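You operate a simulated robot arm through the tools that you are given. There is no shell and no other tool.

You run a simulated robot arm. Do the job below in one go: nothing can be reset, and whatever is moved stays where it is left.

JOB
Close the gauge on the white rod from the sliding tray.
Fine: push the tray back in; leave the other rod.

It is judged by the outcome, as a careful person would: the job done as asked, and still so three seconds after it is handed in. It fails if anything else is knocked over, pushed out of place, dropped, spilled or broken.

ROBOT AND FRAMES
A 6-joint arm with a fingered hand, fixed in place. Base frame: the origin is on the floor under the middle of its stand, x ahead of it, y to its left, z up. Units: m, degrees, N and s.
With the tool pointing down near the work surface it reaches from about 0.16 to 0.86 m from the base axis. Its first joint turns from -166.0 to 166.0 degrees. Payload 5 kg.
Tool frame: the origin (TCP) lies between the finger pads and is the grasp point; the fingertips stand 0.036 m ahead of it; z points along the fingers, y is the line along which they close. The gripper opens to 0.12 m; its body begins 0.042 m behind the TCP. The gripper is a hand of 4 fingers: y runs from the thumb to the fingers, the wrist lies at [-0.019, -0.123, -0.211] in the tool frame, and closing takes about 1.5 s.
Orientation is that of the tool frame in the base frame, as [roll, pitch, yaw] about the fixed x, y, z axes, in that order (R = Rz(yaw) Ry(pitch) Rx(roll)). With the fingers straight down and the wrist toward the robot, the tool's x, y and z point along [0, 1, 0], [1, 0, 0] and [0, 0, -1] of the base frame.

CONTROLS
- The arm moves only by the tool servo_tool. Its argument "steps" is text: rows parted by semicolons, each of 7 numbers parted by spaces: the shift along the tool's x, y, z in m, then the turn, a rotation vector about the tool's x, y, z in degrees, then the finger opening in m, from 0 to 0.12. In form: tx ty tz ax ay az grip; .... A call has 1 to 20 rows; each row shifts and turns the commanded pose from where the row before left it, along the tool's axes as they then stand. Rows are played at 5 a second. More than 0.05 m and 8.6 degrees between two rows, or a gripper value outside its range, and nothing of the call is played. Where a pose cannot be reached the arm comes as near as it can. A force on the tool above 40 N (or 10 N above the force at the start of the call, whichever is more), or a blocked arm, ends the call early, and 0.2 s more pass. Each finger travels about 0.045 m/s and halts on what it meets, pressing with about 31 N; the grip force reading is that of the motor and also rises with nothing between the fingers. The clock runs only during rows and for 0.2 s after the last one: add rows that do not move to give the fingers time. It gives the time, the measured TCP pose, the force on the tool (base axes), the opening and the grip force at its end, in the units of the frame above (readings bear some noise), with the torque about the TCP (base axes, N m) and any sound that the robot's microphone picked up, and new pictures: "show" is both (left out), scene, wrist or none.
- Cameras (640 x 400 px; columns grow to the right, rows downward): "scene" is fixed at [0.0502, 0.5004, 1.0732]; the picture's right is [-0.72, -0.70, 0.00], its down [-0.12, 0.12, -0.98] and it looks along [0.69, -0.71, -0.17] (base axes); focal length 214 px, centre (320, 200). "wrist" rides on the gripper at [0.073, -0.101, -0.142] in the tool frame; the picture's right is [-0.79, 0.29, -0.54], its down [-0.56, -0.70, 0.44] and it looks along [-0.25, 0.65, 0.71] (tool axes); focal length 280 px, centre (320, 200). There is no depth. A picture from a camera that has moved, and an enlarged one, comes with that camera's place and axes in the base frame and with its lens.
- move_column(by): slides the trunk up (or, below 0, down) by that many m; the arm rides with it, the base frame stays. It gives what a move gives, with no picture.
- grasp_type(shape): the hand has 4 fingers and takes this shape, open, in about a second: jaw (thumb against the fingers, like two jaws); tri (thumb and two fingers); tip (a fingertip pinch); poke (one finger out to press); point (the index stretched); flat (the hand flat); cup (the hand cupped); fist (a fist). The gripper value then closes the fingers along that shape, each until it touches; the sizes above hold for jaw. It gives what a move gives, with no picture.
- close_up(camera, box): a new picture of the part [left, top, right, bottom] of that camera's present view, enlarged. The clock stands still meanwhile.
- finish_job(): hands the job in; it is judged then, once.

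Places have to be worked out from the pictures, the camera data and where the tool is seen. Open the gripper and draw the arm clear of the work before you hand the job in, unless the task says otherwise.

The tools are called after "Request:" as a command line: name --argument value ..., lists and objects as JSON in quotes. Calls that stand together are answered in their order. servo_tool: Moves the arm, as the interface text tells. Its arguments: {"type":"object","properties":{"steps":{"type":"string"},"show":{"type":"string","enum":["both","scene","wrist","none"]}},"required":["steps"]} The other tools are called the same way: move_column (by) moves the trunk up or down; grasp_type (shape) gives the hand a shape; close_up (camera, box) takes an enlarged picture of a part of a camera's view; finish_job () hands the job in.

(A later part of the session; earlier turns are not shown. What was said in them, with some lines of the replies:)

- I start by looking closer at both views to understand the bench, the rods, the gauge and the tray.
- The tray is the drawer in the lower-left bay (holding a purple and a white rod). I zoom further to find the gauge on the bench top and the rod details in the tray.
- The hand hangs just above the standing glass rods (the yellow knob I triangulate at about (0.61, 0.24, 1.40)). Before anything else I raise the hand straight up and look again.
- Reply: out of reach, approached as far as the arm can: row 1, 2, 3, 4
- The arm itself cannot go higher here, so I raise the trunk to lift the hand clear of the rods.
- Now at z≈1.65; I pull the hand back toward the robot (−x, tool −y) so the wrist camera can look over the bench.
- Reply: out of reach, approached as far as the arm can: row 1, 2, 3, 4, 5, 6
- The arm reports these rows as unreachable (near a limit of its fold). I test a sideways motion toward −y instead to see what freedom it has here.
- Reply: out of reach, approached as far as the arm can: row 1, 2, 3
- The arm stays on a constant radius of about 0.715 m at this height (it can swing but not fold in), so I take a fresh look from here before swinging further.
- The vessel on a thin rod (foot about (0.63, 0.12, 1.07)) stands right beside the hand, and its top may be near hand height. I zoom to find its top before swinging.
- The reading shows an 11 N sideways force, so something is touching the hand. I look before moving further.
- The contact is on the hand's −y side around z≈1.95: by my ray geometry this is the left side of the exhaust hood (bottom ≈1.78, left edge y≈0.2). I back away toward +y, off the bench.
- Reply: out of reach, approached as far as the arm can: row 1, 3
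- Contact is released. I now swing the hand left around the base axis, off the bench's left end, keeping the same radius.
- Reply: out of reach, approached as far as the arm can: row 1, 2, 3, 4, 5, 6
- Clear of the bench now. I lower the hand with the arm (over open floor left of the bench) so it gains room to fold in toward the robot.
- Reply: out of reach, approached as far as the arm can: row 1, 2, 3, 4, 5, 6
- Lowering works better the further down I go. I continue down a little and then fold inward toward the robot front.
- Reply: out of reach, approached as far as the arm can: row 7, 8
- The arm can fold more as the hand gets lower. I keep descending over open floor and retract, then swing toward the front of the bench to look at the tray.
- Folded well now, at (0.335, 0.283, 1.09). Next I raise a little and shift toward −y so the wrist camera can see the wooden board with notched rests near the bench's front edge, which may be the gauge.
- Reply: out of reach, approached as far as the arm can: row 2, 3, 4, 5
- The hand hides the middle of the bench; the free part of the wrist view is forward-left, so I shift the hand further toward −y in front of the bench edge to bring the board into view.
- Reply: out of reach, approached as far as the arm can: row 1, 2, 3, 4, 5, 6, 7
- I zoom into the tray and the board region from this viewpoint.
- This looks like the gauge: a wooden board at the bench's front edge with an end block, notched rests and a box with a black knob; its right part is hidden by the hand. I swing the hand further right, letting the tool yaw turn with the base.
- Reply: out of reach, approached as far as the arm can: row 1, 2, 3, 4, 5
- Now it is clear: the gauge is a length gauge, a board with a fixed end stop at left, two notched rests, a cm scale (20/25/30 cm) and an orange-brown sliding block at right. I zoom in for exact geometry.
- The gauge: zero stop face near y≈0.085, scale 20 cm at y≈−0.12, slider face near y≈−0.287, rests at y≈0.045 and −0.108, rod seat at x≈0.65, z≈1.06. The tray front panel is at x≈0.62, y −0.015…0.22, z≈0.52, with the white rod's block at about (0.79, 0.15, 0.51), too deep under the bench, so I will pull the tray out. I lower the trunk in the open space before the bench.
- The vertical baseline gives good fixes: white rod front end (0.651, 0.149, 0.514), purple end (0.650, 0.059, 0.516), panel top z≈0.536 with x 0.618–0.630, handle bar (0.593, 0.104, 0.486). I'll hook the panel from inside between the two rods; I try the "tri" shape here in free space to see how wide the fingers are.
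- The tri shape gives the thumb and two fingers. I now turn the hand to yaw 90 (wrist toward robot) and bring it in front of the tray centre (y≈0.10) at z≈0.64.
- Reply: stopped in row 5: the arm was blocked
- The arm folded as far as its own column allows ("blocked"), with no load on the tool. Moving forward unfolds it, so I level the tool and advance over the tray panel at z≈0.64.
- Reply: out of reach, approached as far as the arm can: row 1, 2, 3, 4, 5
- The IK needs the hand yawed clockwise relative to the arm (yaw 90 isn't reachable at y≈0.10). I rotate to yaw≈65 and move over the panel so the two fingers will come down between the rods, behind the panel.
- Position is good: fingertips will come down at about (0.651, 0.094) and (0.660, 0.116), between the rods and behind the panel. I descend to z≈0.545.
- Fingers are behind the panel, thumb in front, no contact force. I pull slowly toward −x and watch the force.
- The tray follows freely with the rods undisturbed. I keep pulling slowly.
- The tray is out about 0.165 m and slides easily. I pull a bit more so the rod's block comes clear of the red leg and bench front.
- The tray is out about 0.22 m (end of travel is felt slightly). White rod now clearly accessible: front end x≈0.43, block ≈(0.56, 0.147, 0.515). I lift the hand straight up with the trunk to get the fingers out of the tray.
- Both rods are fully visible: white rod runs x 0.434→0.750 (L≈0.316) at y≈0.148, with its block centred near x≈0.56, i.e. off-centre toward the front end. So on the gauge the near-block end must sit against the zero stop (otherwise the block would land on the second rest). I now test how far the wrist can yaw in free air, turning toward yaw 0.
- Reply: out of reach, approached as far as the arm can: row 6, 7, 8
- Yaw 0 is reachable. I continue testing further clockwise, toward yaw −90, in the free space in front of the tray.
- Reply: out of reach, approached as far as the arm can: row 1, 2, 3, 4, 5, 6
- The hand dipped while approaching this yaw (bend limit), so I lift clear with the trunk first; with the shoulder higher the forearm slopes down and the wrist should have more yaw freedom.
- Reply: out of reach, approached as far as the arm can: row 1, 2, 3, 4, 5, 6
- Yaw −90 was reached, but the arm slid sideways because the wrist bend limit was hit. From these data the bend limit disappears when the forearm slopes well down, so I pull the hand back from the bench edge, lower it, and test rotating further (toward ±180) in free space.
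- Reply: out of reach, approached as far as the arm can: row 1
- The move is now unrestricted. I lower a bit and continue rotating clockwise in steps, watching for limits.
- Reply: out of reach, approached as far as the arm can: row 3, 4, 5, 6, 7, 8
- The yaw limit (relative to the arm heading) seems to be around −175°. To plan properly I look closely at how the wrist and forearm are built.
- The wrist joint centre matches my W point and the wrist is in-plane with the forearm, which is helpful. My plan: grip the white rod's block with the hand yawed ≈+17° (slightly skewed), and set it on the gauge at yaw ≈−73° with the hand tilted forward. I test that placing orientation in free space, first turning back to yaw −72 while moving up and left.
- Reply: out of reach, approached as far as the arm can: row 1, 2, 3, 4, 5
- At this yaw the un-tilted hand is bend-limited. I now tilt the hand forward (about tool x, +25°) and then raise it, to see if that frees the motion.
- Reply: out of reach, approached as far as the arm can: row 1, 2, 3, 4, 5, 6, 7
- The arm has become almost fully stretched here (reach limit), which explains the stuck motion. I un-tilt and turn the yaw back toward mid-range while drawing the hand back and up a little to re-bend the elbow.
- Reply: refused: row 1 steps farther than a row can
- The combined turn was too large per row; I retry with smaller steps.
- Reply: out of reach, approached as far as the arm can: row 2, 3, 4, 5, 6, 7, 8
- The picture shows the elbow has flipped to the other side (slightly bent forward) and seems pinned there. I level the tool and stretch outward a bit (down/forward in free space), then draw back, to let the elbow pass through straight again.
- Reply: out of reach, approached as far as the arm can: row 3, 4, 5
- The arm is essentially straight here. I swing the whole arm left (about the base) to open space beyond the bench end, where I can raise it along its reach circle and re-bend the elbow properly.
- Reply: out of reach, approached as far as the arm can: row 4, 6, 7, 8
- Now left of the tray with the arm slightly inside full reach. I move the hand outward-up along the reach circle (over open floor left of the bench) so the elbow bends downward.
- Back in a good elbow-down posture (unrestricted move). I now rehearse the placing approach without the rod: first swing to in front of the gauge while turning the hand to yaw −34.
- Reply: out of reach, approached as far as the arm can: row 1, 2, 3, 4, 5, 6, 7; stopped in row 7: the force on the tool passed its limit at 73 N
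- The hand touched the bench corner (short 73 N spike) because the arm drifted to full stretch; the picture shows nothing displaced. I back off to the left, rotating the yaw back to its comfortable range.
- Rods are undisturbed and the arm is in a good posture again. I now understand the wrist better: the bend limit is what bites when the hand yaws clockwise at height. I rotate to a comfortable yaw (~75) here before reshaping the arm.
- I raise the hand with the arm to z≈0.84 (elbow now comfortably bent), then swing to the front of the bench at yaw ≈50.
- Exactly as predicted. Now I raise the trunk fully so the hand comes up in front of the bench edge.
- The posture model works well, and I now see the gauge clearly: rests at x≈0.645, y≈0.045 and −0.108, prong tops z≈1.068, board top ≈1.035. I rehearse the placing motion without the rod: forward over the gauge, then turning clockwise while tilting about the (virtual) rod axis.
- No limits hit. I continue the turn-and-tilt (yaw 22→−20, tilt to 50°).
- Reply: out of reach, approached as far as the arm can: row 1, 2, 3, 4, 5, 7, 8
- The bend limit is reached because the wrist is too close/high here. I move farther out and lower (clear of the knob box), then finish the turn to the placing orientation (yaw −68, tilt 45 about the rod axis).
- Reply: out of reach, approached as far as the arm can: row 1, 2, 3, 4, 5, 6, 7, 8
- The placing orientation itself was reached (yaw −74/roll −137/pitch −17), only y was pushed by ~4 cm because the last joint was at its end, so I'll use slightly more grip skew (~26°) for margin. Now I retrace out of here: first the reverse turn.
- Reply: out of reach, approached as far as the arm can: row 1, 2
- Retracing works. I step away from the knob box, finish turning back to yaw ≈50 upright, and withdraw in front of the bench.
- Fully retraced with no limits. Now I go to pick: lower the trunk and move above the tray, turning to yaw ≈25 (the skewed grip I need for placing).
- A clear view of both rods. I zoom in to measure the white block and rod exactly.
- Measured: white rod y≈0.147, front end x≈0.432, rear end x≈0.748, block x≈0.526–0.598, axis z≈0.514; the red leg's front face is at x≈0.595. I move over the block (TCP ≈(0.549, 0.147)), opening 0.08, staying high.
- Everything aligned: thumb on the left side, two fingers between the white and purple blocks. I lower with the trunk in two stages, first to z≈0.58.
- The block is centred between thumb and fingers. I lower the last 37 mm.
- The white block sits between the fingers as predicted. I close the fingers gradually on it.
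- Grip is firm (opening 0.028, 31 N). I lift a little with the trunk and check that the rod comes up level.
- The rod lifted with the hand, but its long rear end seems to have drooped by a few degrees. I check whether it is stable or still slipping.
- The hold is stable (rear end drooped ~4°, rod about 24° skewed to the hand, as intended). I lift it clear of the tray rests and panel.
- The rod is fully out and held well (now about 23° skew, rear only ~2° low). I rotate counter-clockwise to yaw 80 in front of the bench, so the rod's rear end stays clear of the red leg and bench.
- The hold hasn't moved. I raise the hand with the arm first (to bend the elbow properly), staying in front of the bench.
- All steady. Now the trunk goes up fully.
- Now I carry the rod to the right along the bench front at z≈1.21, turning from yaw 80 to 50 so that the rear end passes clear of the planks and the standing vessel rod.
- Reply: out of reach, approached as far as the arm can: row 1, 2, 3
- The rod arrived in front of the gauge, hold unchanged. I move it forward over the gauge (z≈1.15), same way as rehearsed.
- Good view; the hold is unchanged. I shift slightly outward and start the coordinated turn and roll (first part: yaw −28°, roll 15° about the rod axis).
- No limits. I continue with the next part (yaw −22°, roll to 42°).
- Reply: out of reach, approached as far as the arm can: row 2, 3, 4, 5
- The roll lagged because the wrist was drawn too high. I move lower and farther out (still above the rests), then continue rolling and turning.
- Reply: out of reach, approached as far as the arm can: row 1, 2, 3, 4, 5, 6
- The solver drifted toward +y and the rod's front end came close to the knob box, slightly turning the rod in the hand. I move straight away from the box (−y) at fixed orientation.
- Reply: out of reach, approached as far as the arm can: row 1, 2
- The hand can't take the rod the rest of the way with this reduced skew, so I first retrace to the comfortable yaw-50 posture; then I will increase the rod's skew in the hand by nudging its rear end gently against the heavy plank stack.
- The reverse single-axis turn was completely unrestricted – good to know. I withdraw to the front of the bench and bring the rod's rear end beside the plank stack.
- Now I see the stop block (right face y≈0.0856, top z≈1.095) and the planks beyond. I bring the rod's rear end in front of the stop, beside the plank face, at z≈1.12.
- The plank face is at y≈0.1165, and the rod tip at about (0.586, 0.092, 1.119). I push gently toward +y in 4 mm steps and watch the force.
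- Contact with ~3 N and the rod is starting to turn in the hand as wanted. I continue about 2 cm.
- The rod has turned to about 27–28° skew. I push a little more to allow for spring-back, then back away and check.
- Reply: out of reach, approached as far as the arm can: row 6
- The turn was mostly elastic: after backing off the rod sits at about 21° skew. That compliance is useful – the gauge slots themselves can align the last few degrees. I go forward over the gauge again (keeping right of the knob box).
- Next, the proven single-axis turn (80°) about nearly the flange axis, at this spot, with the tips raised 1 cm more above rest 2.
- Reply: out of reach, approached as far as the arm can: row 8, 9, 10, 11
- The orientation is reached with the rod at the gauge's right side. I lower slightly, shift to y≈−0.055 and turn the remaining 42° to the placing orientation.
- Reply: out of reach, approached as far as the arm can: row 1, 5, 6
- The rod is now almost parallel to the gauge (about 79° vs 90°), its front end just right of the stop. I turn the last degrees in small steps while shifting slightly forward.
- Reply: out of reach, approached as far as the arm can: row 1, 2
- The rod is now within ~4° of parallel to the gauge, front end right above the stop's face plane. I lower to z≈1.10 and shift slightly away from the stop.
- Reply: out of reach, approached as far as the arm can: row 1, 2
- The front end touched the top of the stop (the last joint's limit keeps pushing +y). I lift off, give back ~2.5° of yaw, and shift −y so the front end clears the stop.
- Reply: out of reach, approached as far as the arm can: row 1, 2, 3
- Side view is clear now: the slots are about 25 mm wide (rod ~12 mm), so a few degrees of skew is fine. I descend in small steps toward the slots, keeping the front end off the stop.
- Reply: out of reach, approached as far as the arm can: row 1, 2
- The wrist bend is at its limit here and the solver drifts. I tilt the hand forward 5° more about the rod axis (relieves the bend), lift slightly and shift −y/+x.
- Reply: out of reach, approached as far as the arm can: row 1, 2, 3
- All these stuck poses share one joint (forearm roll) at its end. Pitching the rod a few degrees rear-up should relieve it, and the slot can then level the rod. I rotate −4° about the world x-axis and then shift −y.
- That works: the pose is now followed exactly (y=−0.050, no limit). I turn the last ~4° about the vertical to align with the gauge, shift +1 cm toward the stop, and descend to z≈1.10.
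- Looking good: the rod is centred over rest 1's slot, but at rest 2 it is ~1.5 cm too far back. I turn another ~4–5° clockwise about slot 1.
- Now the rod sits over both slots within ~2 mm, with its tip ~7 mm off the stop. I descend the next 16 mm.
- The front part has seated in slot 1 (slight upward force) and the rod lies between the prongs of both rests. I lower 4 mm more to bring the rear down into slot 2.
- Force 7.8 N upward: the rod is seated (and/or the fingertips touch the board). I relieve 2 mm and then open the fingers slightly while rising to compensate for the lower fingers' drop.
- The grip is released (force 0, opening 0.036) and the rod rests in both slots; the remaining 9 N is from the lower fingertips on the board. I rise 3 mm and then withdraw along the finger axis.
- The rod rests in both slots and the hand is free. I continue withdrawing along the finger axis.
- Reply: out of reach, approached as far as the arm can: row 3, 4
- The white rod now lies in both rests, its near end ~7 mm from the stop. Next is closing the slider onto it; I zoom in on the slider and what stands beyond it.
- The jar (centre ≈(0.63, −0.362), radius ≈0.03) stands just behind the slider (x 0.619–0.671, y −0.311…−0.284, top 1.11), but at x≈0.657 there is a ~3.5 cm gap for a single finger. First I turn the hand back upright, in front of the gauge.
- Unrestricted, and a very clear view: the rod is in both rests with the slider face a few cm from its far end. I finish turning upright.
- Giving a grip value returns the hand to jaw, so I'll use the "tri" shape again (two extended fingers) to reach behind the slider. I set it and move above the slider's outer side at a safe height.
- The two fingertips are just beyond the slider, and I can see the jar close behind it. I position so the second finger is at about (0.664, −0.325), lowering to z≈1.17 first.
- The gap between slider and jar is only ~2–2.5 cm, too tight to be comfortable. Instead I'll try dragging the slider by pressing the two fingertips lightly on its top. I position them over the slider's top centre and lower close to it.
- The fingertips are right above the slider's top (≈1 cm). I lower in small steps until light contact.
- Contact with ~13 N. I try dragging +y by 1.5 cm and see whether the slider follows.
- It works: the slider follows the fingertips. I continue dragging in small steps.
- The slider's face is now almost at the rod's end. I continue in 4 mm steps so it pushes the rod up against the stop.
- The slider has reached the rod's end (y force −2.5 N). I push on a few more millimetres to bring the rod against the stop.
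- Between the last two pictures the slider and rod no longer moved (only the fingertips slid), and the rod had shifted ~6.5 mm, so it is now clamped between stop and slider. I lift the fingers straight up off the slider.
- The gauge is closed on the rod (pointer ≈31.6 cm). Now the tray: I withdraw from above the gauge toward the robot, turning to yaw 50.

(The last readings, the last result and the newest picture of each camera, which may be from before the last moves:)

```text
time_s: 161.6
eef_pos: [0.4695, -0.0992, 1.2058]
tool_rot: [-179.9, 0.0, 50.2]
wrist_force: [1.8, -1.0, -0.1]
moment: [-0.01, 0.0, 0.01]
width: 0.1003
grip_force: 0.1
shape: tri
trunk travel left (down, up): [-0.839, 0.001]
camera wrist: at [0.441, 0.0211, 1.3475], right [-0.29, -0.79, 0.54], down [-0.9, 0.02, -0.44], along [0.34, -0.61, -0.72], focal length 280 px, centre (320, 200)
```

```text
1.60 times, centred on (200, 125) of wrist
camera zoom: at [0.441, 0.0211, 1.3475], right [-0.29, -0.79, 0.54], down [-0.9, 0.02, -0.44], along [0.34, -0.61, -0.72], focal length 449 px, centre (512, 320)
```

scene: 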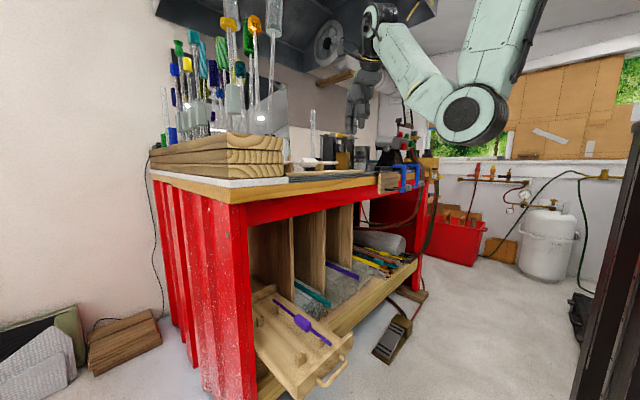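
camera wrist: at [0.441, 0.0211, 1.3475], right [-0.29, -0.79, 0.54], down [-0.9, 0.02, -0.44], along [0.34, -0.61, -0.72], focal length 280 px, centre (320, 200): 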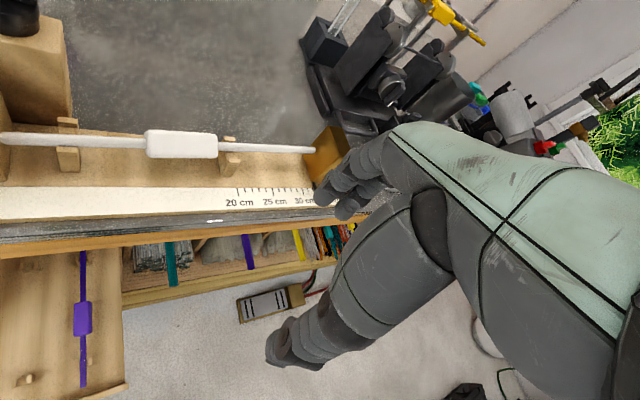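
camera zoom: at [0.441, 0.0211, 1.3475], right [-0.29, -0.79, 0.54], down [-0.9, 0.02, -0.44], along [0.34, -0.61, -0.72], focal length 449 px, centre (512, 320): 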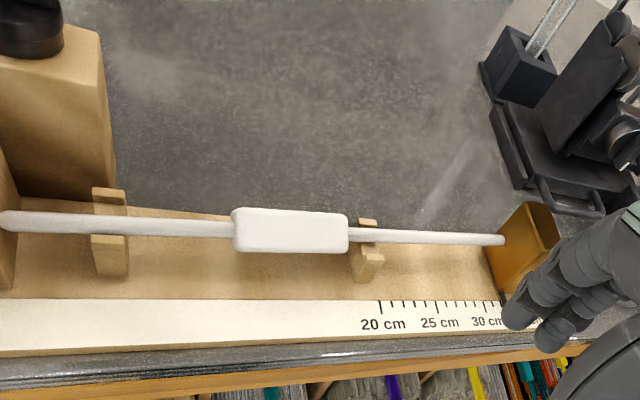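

Confirmed: the white rod spans exactly from the stop to the slider. I now lower the trunk and go to the tray front (yaw 70), above the panel.

Request:
move_column --by -0.38

Request:
servo_tool --steps "0.0201 -0.0269 0.0266 0 0 -2.83 0.1; 0.0214 -0.0259 0.0266 0 0 -2.83 0.1; 0.0227 -0.0248 0.0266 0 0 -2.83 0.1; 0.0238 -0.0237 0.0266 0 0 -2.83 0.1; 0.025 -0.0225 0.0266 0 0 -2.83 0.1; 0.0261 -0.0211 0.0266 0 0 -2.83 0.1; 0.0271 -0.0199 0.0266 0 0 -2.83 0.1; 0 0 0 0 0 0 0.1"

Request:
close_up --camera "wrist" --box '[140, 80, 460, 280]'

```text
time_s: 165.3
eef_pos: [0.4711, -0.0995, 0.8266]
tool_rot: [-179.8, 0.1, 49.9]
wrist_force: [-0.3, 0.2, 0.1]
moment: [-0.04, 0.01, 0.01]
width: 0.1002
grip_force: 0.1
shape: tri
trunk travel left (down, up): [-0.459, 0.381]
```

```text
time_s: 167.1
eef_pos: [0.4162, 0.1296, 0.6401]
tool_rot: [-179.9, 0.0, 69.7]
wrist_force: [0.6, 0.0, 0.6]
moment: [0.02, 0.02, -0.03]
width: 0.1003
grip_force: 0.0
shape: tri
trunk travel left (down, up): [-0.459, 0.381]
camera wrist: at [0.347, 0.2326, 0.7821], right [0.0, -0.84, 0.54], down [-0.85, -0.28, -0.44], along [0.52, -0.46, -0.71], focal length 280 px, centre (320, 200)
```

scene: 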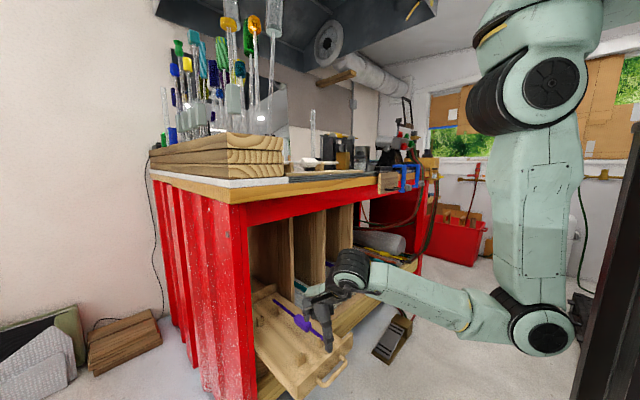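
wrist: 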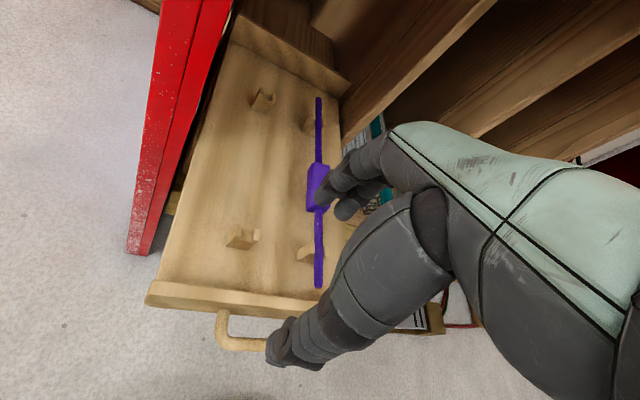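

```text
2.00 times, centred on (300, 180) of wrist
camera zoom: at [0.347, 0.2326, 0.7821], right [0.0, -0.84, 0.54], down [-0.85, -0.28, -0.44], along [0.52, -0.46, -0.71], focal length 561 px, centre (360, 240)
```

zoom: 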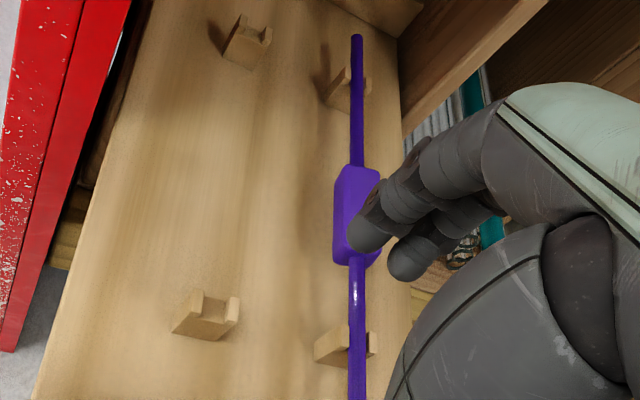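

Tray and purple rod are unchanged. I move slightly back over the panel and lower the fingers inside the tray (between the empty rests and the purple rod) with the thumb outside.

Request:
servo_tool --steps "-0.0028 -0.0075 0.01 0 0 0 0.1; 0 0 0.02 0 0 0 0.1; 0 0 0.02 0 0 0 0.1; 0 0 0.02 0 0 0 0.1; 0 0 0.02 0 0 0 0.1; 0 0 0 0 0 0 0.1"

Request:
close_up --camera "wrist" --box '[140, 120, 460, 400]'

Request:
close_up --camera "scene" --box '[250, 290, 378, 390]'

```text
time_s: 168.5
eef_pos: [0.4088, 0.1301, 0.5498]
tool_rot: [-180.0, -0.1, 69.8]
wrist_force: [-0.4, 0.0, 0.4]
moment: [0.01, 0.0, -0.04]
width: 0.1002
grip_force: 0.0
shape: tri
trunk travel left (down, up): [-0.459, 0.381]
camera wrist: at [0.3399, 0.2328, 0.6916], right [0.0, -0.84, 0.54], down [-0.85, -0.28, -0.44], along [0.52, -0.46, -0.71], focal length 280 px, centre (320, 200)
```

scene: 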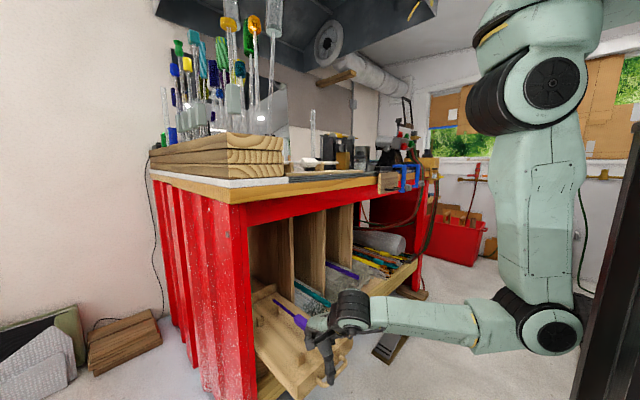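
wrist: 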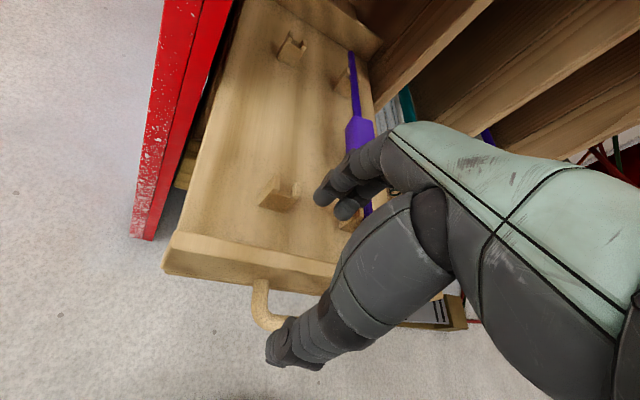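

```text
1.43 times, centred on (300, 260) of wrist
camera zoom: at [0.3399, 0.2328, 0.6916], right [0.0, -0.84, 0.54], down [-0.85, -0.28, -0.44], along [0.52, -0.46, -0.71], focal length 401 px, centre (349, 114)
```

zoom: 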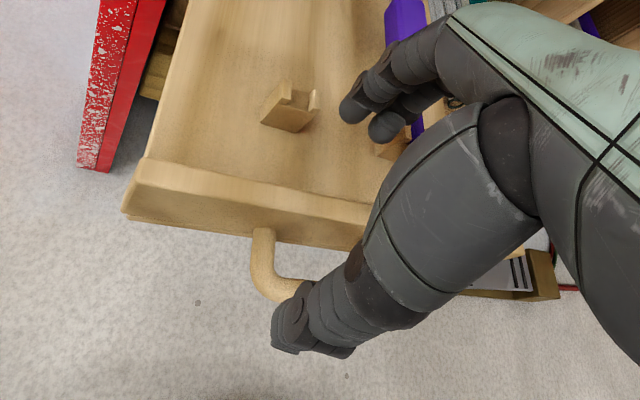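

```text
4.00 times, centred on (314, 340) of scene
camera zoom: at [0.0502, 0.5004, 1.0732], right [-0.72, -0.7, 0.0], down [-0.12, 0.12, -0.98], along [0.69, -0.71, -0.17], focal length 858 px, centre (344, -360)
```

zoom: 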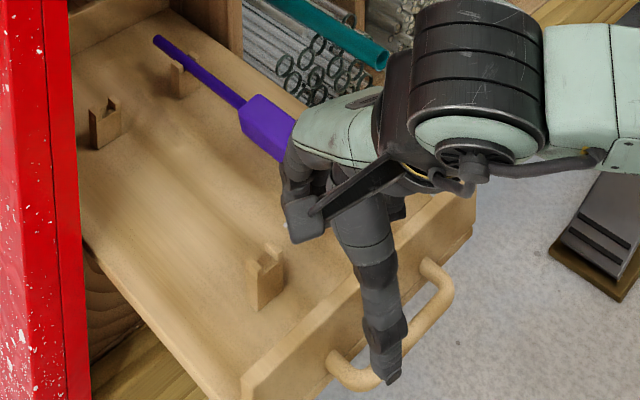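

Fingers are inside and the thumb is in front. I close the grip on the panel/handle to get a firm hold for pushing.

Request:
servo_tool --steps "0 0 0 0 0 0 0.08; 0 0 0 0 0 0 0.06; 0 0 0 0 0 0 0.04; 0 0 0 0 0 0 0.02; 0 0 0 0 0 0 0.01; 0 0 0 0 0 0 0.01; 0 0 0 0 0 0 0.01; 0 0 0 0 0 0 0.01"

Request:
close_up --camera "scene" --box '[250, 290, 378, 390]'

```text
time_s: 170.3
eef_pos: [0.4104, 0.13, 0.55]
tool_rot: [179.9, 0.0, 69.7]
wrist_force: [-0.2, 1.4, 1.5]
moment: [0.08, 0.05, 0.03]
width: 0.011
grip_force: 0.1
shape: tri
trunk travel left (down, up): [-0.459, 0.381]
camera wrist: at [0.3398, 0.233, 0.6919], right [0.0, -0.84, 0.54], down [-0.85, -0.28, -0.44], along [0.52, -0.46, -0.71], focal length 280 px, centre (320, 200)
```

scene: 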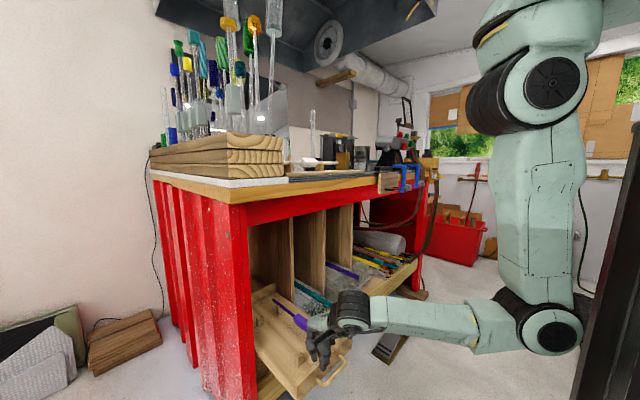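
wrist: 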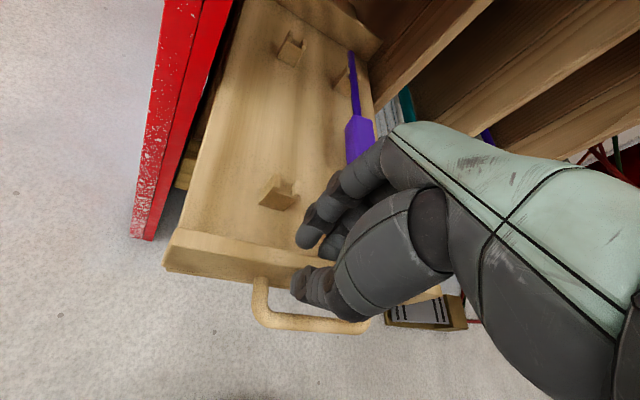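

```text
4.00 times, centred on (314, 340) of scene
camera zoom: at [0.0502, 0.5004, 1.0732], right [-0.72, -0.7, 0.0], down [-0.12, 0.12, -0.98], along [0.69, -0.71, -0.17], focal length 858 px, centre (344, -360)
```

zoom: 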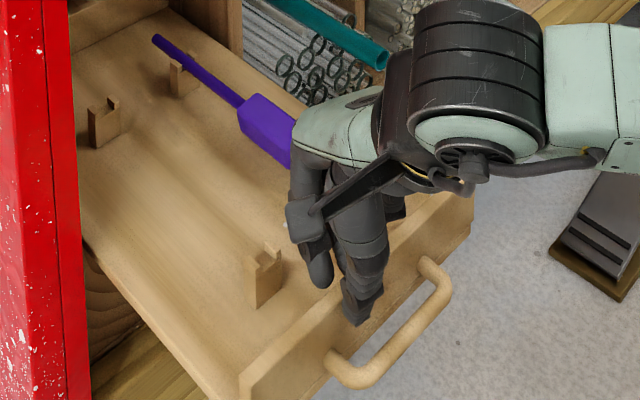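

The hand straddles the panel. I push the tray in (+x) in small steps.

Request:
servo_tool --steps "0.0052 0.0141 0 0 0 0 0; 0.0052 0.0141 0 0 0 0 0; 0.0052 0.0141 0 0 0 0 0; 0.0052 0.0141 0 0 0 0 0; 0.0052 0.0141 0 0 0 0 0; 0.0052 0.0141 0 0 0 0 0; 0.0052 0.0141 0 0 0 0 0; 0.0052 0.0141 0 0 0 0 0; 0 0 0 0 0 0 0"

Request:
close_up --camera "scene" --box '[240, 270, 368, 370]'

```text
time_s: 172.3
eef_pos: [0.5289, 0.1294, 0.55]
tool_rot: [-179.9, 0.0, 69.7]
wrist_force: [0.4, 2.7, -1.2]
moment: [0.11, -0.03, 0.03]
width: 0.006
grip_force: 31.6
shape: tri
trunk travel left (down, up): [-0.459, 0.381]
camera wrist: at [0.4606, 0.2332, 0.6915], right [0.0, -0.84, 0.54], down [-0.85, -0.28, -0.44], along [0.52, -0.46, -0.71], focal length 280 px, centre (320, 200)
```

scene: 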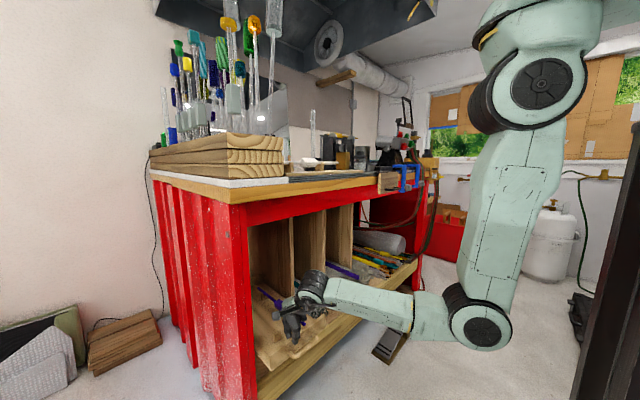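
wrist: 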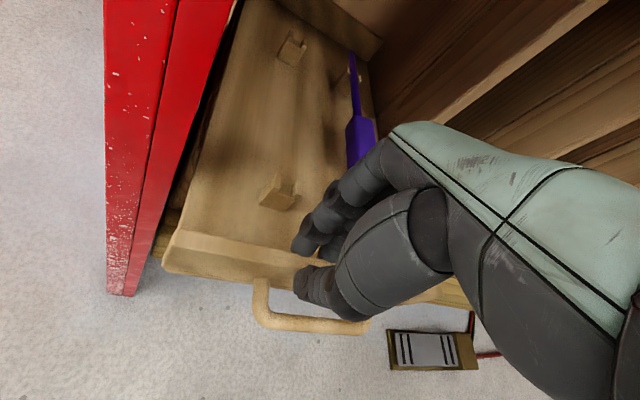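

```text
4.00 times, centred on (304, 320) of scene
camera zoom: at [0.0502, 0.5004, 1.0732], right [-0.72, -0.7, 0.0], down [-0.12, 0.12, -0.98], along [0.69, -0.71, -0.17], focal length 858 px, centre (384, -280)
```

zoom: 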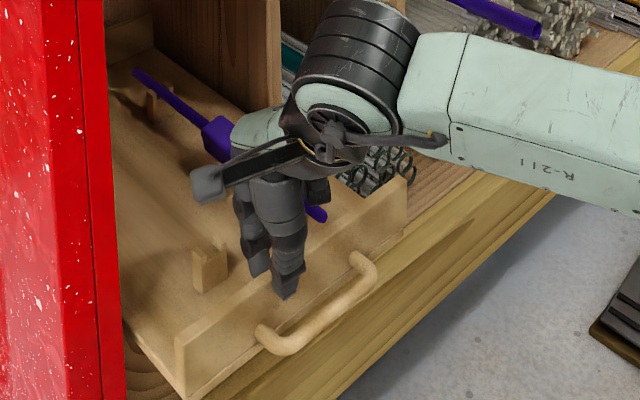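

The tray follows, gripped firmly. I push the next 7.5 cm.

Request:
servo_tool --steps "0.0052 0.0141 0 0 0 0 0; 0.0052 0.0141 0 0 0 0 0; 0.0052 0.0141 0 0 0 0 0; 0.0052 0.0141 0 0 0 0 0; 0.0052 0.0141 0 0 0 0 0; 0 0 0 0 0 0 0"

Request:
close_up --camera "scene" --box '[230, 260, 358, 360]'

```text
time_s: 173.7
eef_pos: [0.6051, 0.1296, 0.5501]
tool_rot: [-179.9, -0.1, 69.7]
wrist_force: [-0.4, 3.1, -5.8]
moment: [0.04, -0.07, 0.13]
width: 0.0057
grip_force: 31.5
shape: tri
trunk travel left (down, up): [-0.459, 0.381]
camera wrist: at [0.536, 0.2331, 0.6917], right [0.0, -0.84, 0.54], down [-0.85, -0.28, -0.44], along [0.52, -0.46, -0.71], focal length 280 px, centre (320, 200)
```

scene: 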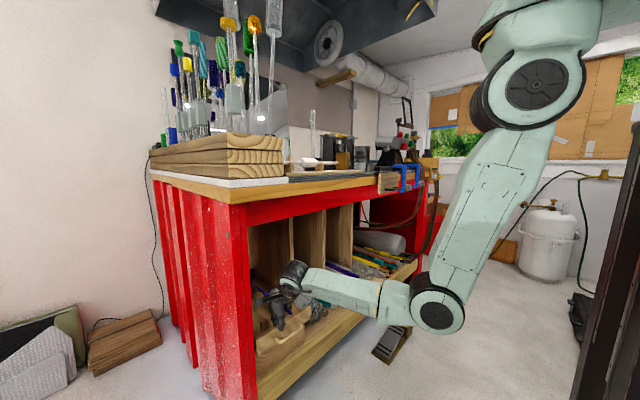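
wrist: 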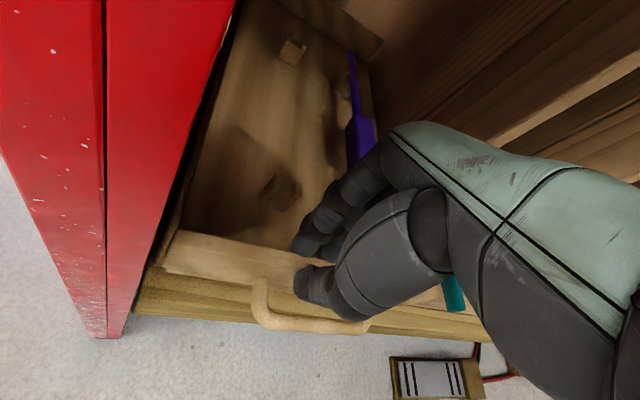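

```text
4.00 times, centred on (294, 310) of scene
camera zoom: at [0.0502, 0.5004, 1.0732], right [-0.72, -0.7, 0.0], down [-0.12, 0.12, -0.98], along [0.69, -0.71, -0.17], focal length 858 px, centre (424, -240)
```

zoom: 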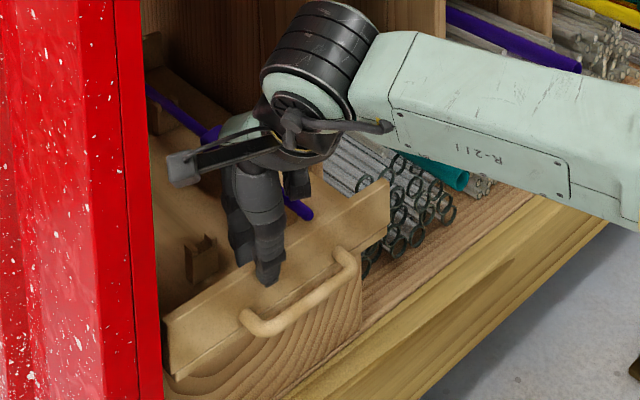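

About 2.7 cm remain to the tray's original position. I push on in small steps, watching for the end stop.

Request:
servo_tool --steps "0.0024 0.0066 0 0 0 0 0; 0.0024 0.0066 0 0 0 0 0; 0.0024 0.0066 0 0 0 0 0; 0 0 0 0 0 0 0"

Request:
close_up --camera "scene" --box '[240, 265, 320, 315]'

```text
time_s: 174.7
eef_pos: [0.6263, 0.13, 0.5499]
tool_rot: [-180.0, -0.1, 69.7]
wrist_force: [-0.7, 4.9, -4.5]
moment: [0.12, -0.02, 0.07]
width: 0.0059
grip_force: 31.0
shape: tri
trunk travel left (down, up): [-0.459, 0.381]
camera wrist: at [0.5569, 0.233, 0.6916], right [0.0, -0.84, 0.54], down [-0.85, -0.28, -0.44], along [0.52, -0.46, -0.71], focal length 280 px, centre (320, 200)
```

scene: 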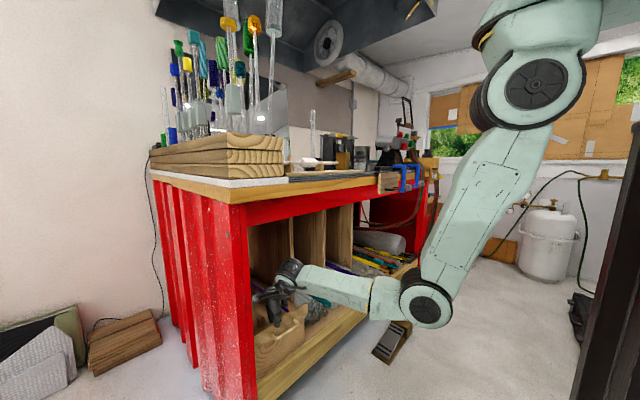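
wrist: 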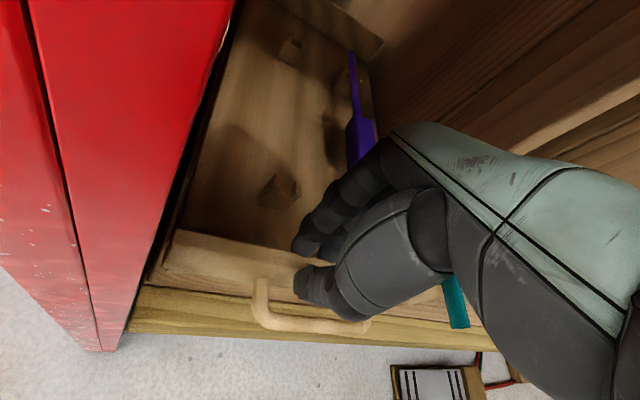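

```text
8.00 times, centred on (280, 290) of scene
camera zoom: at [0.0502, 0.5004, 1.0732], right [-0.72, -0.7, 0.0], down [-0.12, 0.12, -0.98], along [0.69, -0.71, -0.17], focal length 1716 px, centre (640, -520)
```

zoom: 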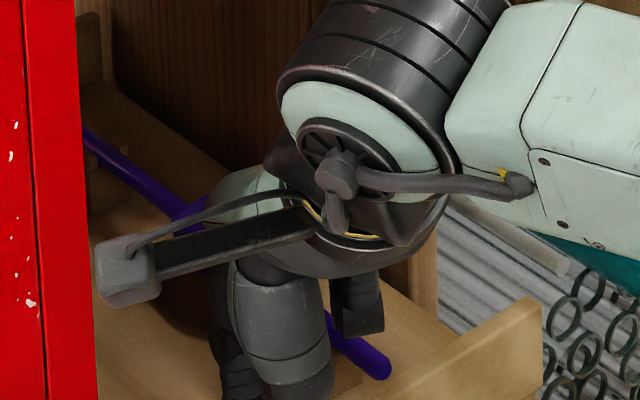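

Compared with the very first picture, the tray corner and purple rod end are within ~4 mm of their original places. I push the last few millimetres until it stops.

Request:
servo_tool --steps "0.0014 0.0038 0 0 0 0 0; 0.0014 0.0038 0 0 0 0 0; 0 0 0 0 0 0 0"

Request:
close_up --camera "scene" --box '[240, 265, 320, 315]'

```text
time_s: 175.5
eef_pos: [0.632, 0.13, 0.5501]
tool_rot: [-179.9, 0.0, 69.7]
wrist_force: [-15.0, 4.8, -1.2]
moment: [0.21, 0.4, 0.09]
width: 0.006
grip_force: 31.1
shape: tri
trunk travel left (down, up): [-0.459, 0.381]
camera wrist: at [0.5629, 0.2329, 0.6915], right [0.0, -0.84, 0.54], down [-0.85, -0.28, -0.44], along [0.52, -0.46, -0.72], focal length 280 px, centre (320, 200)
```

scene: 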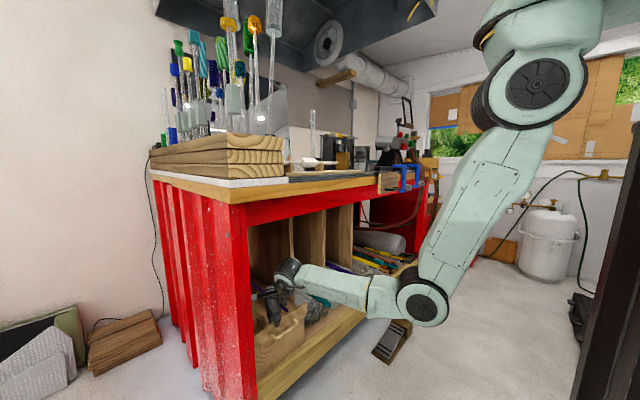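
wrist: 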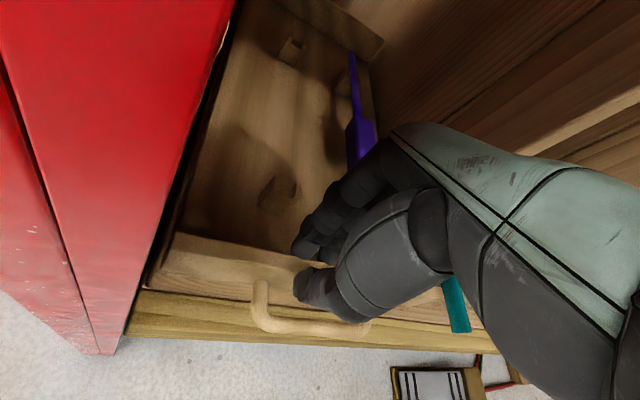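

```text
8.00 times, centred on (280, 290) of scene
camera zoom: at [0.0502, 0.5004, 1.0732], right [-0.72, -0.7, 0.0], down [-0.12, 0.12, -0.98], along [0.69, -0.71, -0.17], focal length 1716 px, centre (640, -520)
```

zoom: 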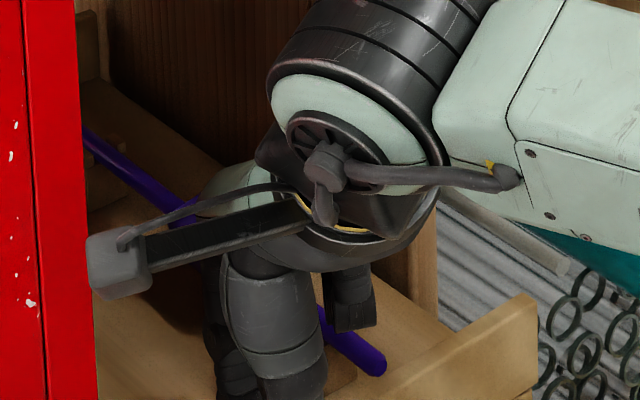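

The end stop is reached (−15 N) and the tray matches its original position. I relieve the push, open the fingers moderately and lift straight up out of the tray.

Request:
servo_tool --steps "-0.001 -0.0028 0 0 0 0 0; 0 0 0 0 0 0 0.02; 0 0 0 0 0 0 0.04; 0 0 0 0 0 0 0.06; 0 0 0 0 0 0 0.07; 0 0 0 0 0 0 0.07; 0 0 -0.015 0 0 0 0.07; 0 0 -0.02 0 0 0 0.07; 0 0 -0.02 0 0 0 0.07; 0 0 -0.02 0 0 0 0.07; 0 0 0 0 0 0 0.07"

Request:
close_up --camera "scene" --box '[240, 255, 336, 345]'

Request:
close_up --camera "wrist" --box '[120, 40, 440, 340]'

```text
time_s: 177.9
eef_pos: [0.6312, 0.1284, 0.6247]
tool_rot: [-179.9, -0.1, 69.7]
wrist_force: [0.0, -0.8, -1.0]
moment: [-0.01, -0.02, -0.02]
width: 0.0692
grip_force: 0.1
shape: tri
trunk travel left (down, up): [-0.459, 0.381]
camera wrist: at [0.5617, 0.2324, 0.7673], right [0.0, -0.84, 0.54], down [-0.85, -0.28, -0.44], along [0.52, -0.46, -0.71], focal length 280 px, centre (320, 200)
```

scene: 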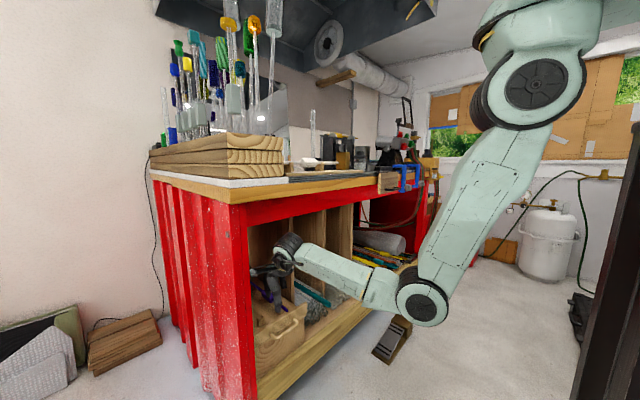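
wrist: 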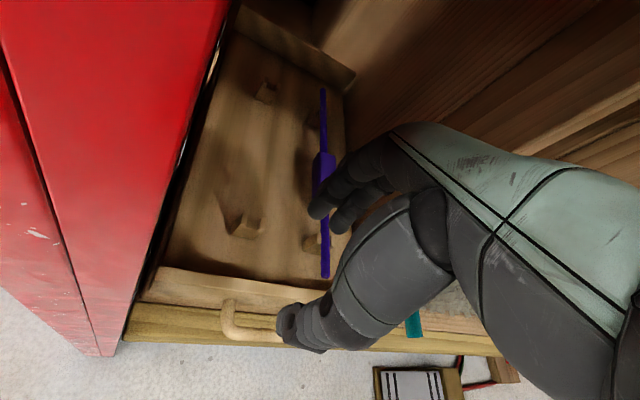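

```text
4.44 times, centred on (288, 300) of scene
camera zoom: at [0.0502, 0.5004, 1.0732], right [-0.72, -0.7, 0.0], down [-0.12, 0.12, -0.98], along [0.69, -0.71, -0.17], focal length 953 px, centre (462, -244)
```

zoom: 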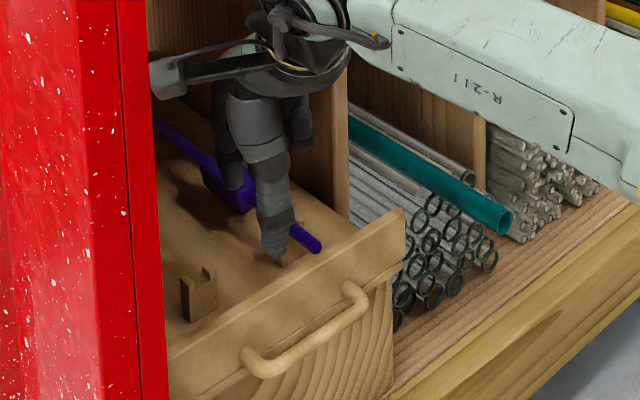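

```text
1.33 times, centred on (280, 190) of wrist
camera zoom: at [0.5617, 0.2324, 0.7673], right [0.0, -0.84, 0.54], down [-0.85, -0.28, -0.44], along [0.52, -0.46, -0.71], focal length 374 px, centre (373, 213)
```

zoom: 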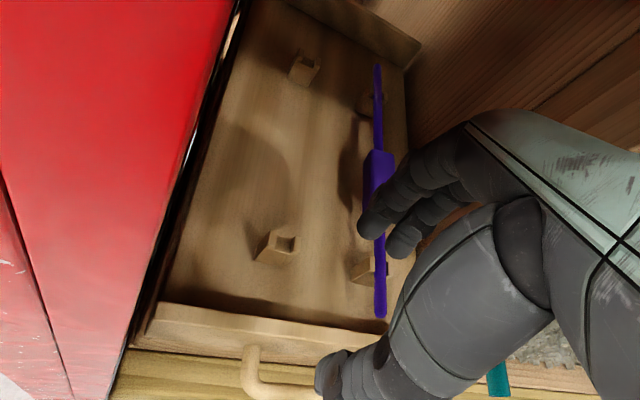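

The tray is home with the purple rod undisturbed. I draw the hand back out from under the bench.

Request:
servo_tool --steps "-0.0139 -0.0375 0 0 0 0 0.07; -0.0156 -0.0422 0 0 0 0 0.07; -0.0156 -0.0422 0 0 0 0 0.07; -0.0156 -0.0422 0 0 0 0 0.07; 0 0 0 0 0 0 0.07"

Request:
close_up --camera "scene" --box '[240, 265, 320, 315]'

Request:
close_up --camera "scene" --box '[280, 130, 376, 190]'

Request:
close_up --camera "scene" --box '[140, 0, 300, 100]'

Request:
close_up --camera "scene" --box '[140, 90, 300, 190]'

```text
time_s: 179.1
eef_pos: [0.4568, 0.1306, 0.6247]
tool_rot: [-180.0, -0.1, 69.6]
wrist_force: [-1.2, 0.8, -0.7]
moment: [0.03, -0.01, -0.03]
width: 0.0696
grip_force: 0.0
shape: tri
trunk travel left (down, up): [-0.459, 0.381]
camera wrist: at [0.3883, 0.2334, 0.7671], right [0.0, -0.84, 0.54], down [-0.85, -0.28, -0.44], along [0.52, -0.46, -0.71], focal length 280 px, centre (320, 200)
```

scene: 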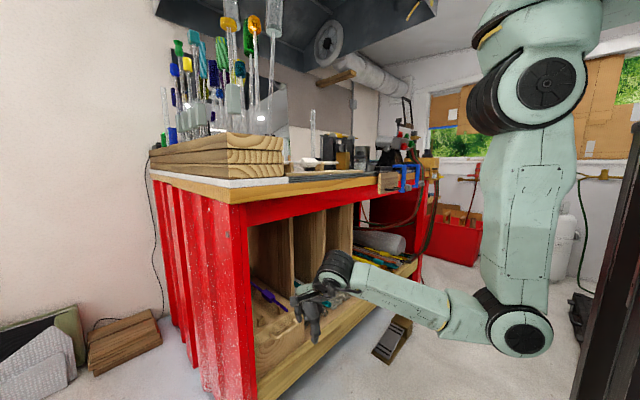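
wrist: 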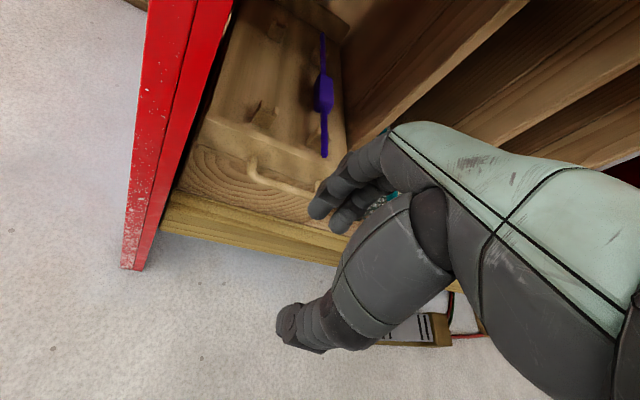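

```text
8.00 times, centred on (280, 290) of scene
camera zoom: at [0.0502, 0.5004, 1.0732], right [-0.72, -0.7, 0.0], down [-0.12, 0.12, -0.98], along [0.69, -0.71, -0.17], focal length 1716 px, centre (640, -520)
```

zoom: 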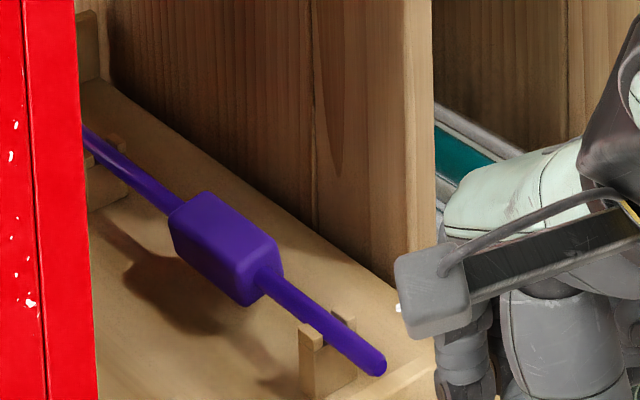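

```text
6.67 times, centred on (328, 160) of scene
camera zoom: at [0.0502, 0.5004, 1.0732], right [-0.72, -0.7, 0.0], down [-0.12, 0.12, -0.98], along [0.69, -0.71, -0.17], focal length 1430 px, centre (267, 467)
```

zoom: 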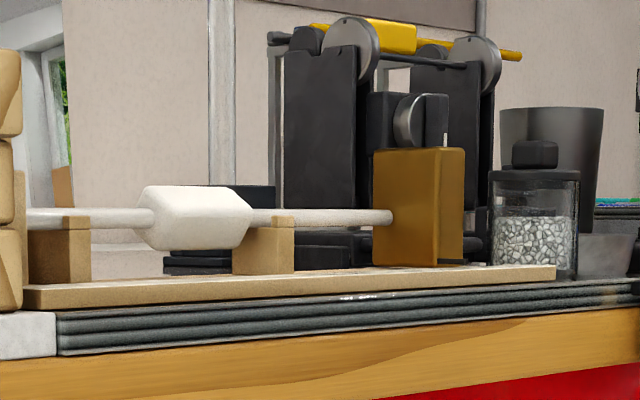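

```text
4.00 times, centred on (220, 50) of scene
camera zoom: at [0.0502, 0.5004, 1.0732], right [-0.72, -0.7, 0.0], down [-0.12, 0.12, -0.98], along [0.69, -0.71, -0.17], focal length 858 px, centre (720, 800)
```

zoom: 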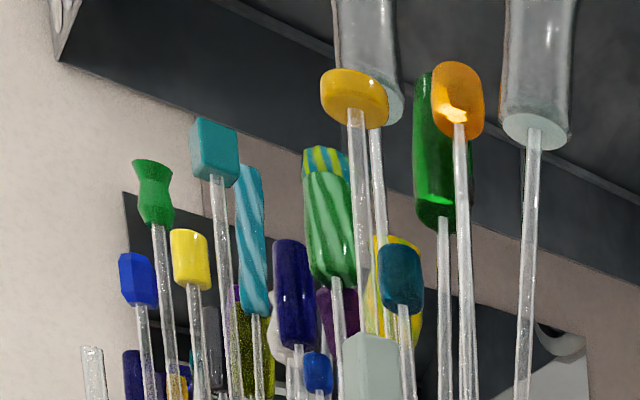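

```text
4.00 times, centred on (220, 140) of scene
camera zoom: at [0.0502, 0.5004, 1.0732], right [-0.72, -0.7, 0.0], down [-0.12, 0.12, -0.98], along [0.69, -0.71, -0.17], focal length 858 px, centre (720, 440)
```

zoom: 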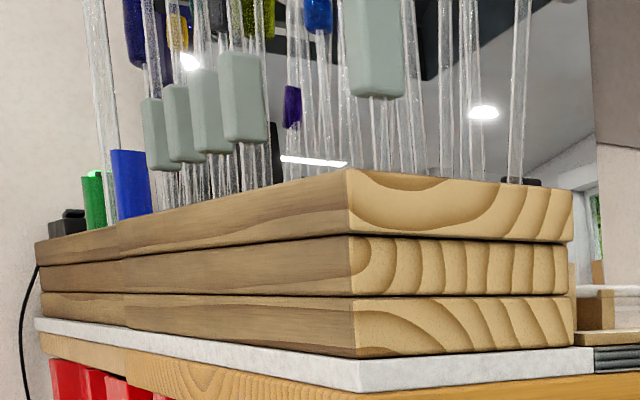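

Everything checks out against the first pictures: planks and standing rods unchanged, purple rod in its rests, tray fully in, white rod held between stop and slider. I open the hand fully and move the arm a bit further clear.

Request:
servo_tool --steps "-0.0281 0.0105 -0.03 0 0 0 0.1; -0.0281 0.0105 -0.03 0 0 0 0.12; -0.0281 0.0105 -0.03 0 0 0 0.12; 0 0 0 0 0 0 0.12; 0 0 0 0 0 0 0.12"

Request:
close_up --camera "scene" --box '[280, 130, 376, 190]'

Request:
close_up --camera "scene" --box '[240, 260, 368, 340]'

```text
time_s: 180.3
eef_pos: [0.4551, 0.0394, 0.7158]
tool_rot: [-180.0, 0.0, 69.7]
wrist_force: [-0.2, 0.5, -0.4]
moment: [-0.03, -0.01, 0.03]
width: 0.1198
grip_force: 0.2
shape: tri
trunk travel left (down, up): [-0.459, 0.381]
camera wrist: at [0.3865, 0.1426, 0.8572], right [0.0, -0.84, 0.54], down [-0.85, -0.28, -0.44], along [0.52, -0.46, -0.71], focal length 280 px, centre (320, 200)
```

scene: 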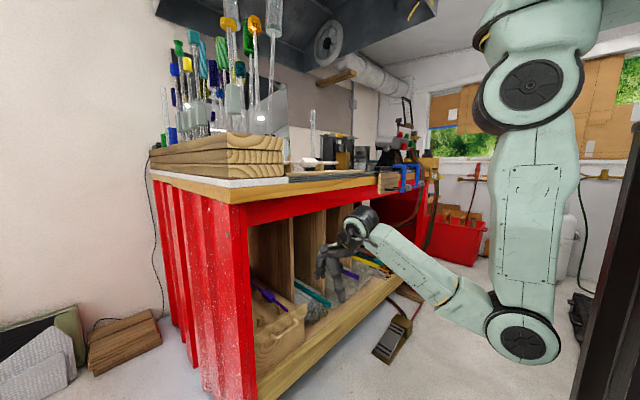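
wrist: 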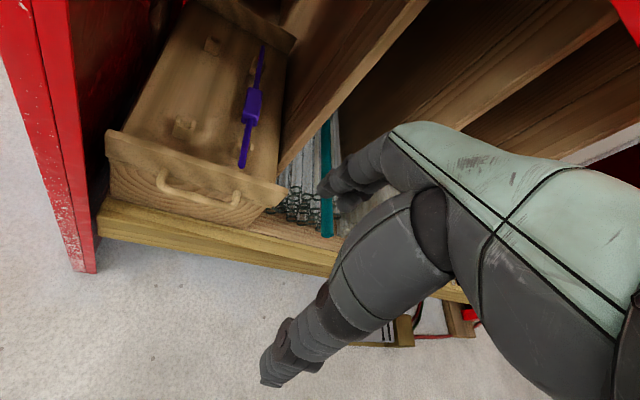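

```text
6.67 times, centred on (328, 160) of scene
camera zoom: at [0.0502, 0.5004, 1.0732], right [-0.72, -0.7, 0.0], down [-0.12, 0.12, -0.98], along [0.69, -0.71, -0.17], focal length 1430 px, centre (267, 467)
```

zoom: 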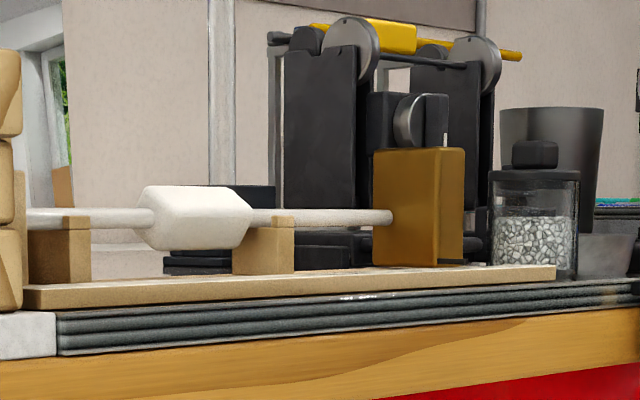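

```text
5.00 times, centred on (304, 300) of scene
camera zoom: at [0.0502, 0.5004, 1.0732], right [-0.72, -0.7, 0.0], down [-0.12, 0.12, -0.98], along [0.69, -0.71, -0.17], focal length 1072 px, centre (400, -300)
```

zoom: 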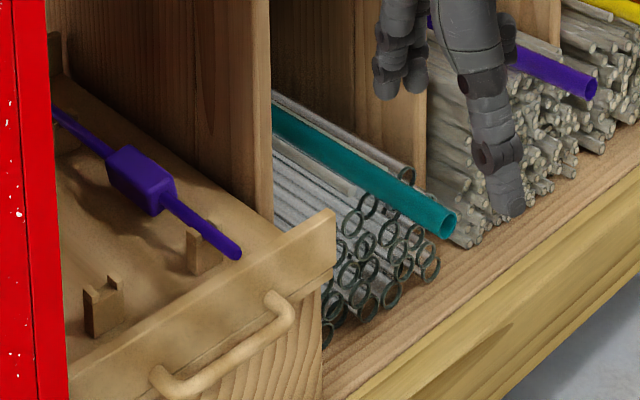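

The white rod sits in the gauge between stop and closed slider. The tray is pushed fully in with the purple rod still in it, and the hand is open and clear. I hand the job in.

Request:
finish_job

```text
The job is handed in.
```

I handed the job in with the gauge closed on the white rod. It lies in both rests, held between the fixed stop and the sliding block, reading about 31.6 cm. The tray is pushed fully in to its end stop, and the purple rod is still in it.

- **Contact:** the hand bumped the bench's front corner once early on, with a brief force spike of 73 N. While carrying the white rod I touched its end lightly to the plank stack, the gauge stop and probably the wooden knob box. My last pictures showed the planks and standing rods where they started and nothing knocked over. I did not recheck the knob box on its own.
- **Rod position:** the rod sits a few degrees off the gauge's line and rolled about 45°, because the rests are wider than the rod and the hand had to place it tilted. Both ends touch.
- **Slider:** I closed the gauge by pressing on top of the block and dragging it until it stopped against the rod. I avoided reaching behind it because the bead jar stands only about 2 cm away.

The hand was left open and in front of the bench, clear of the work.
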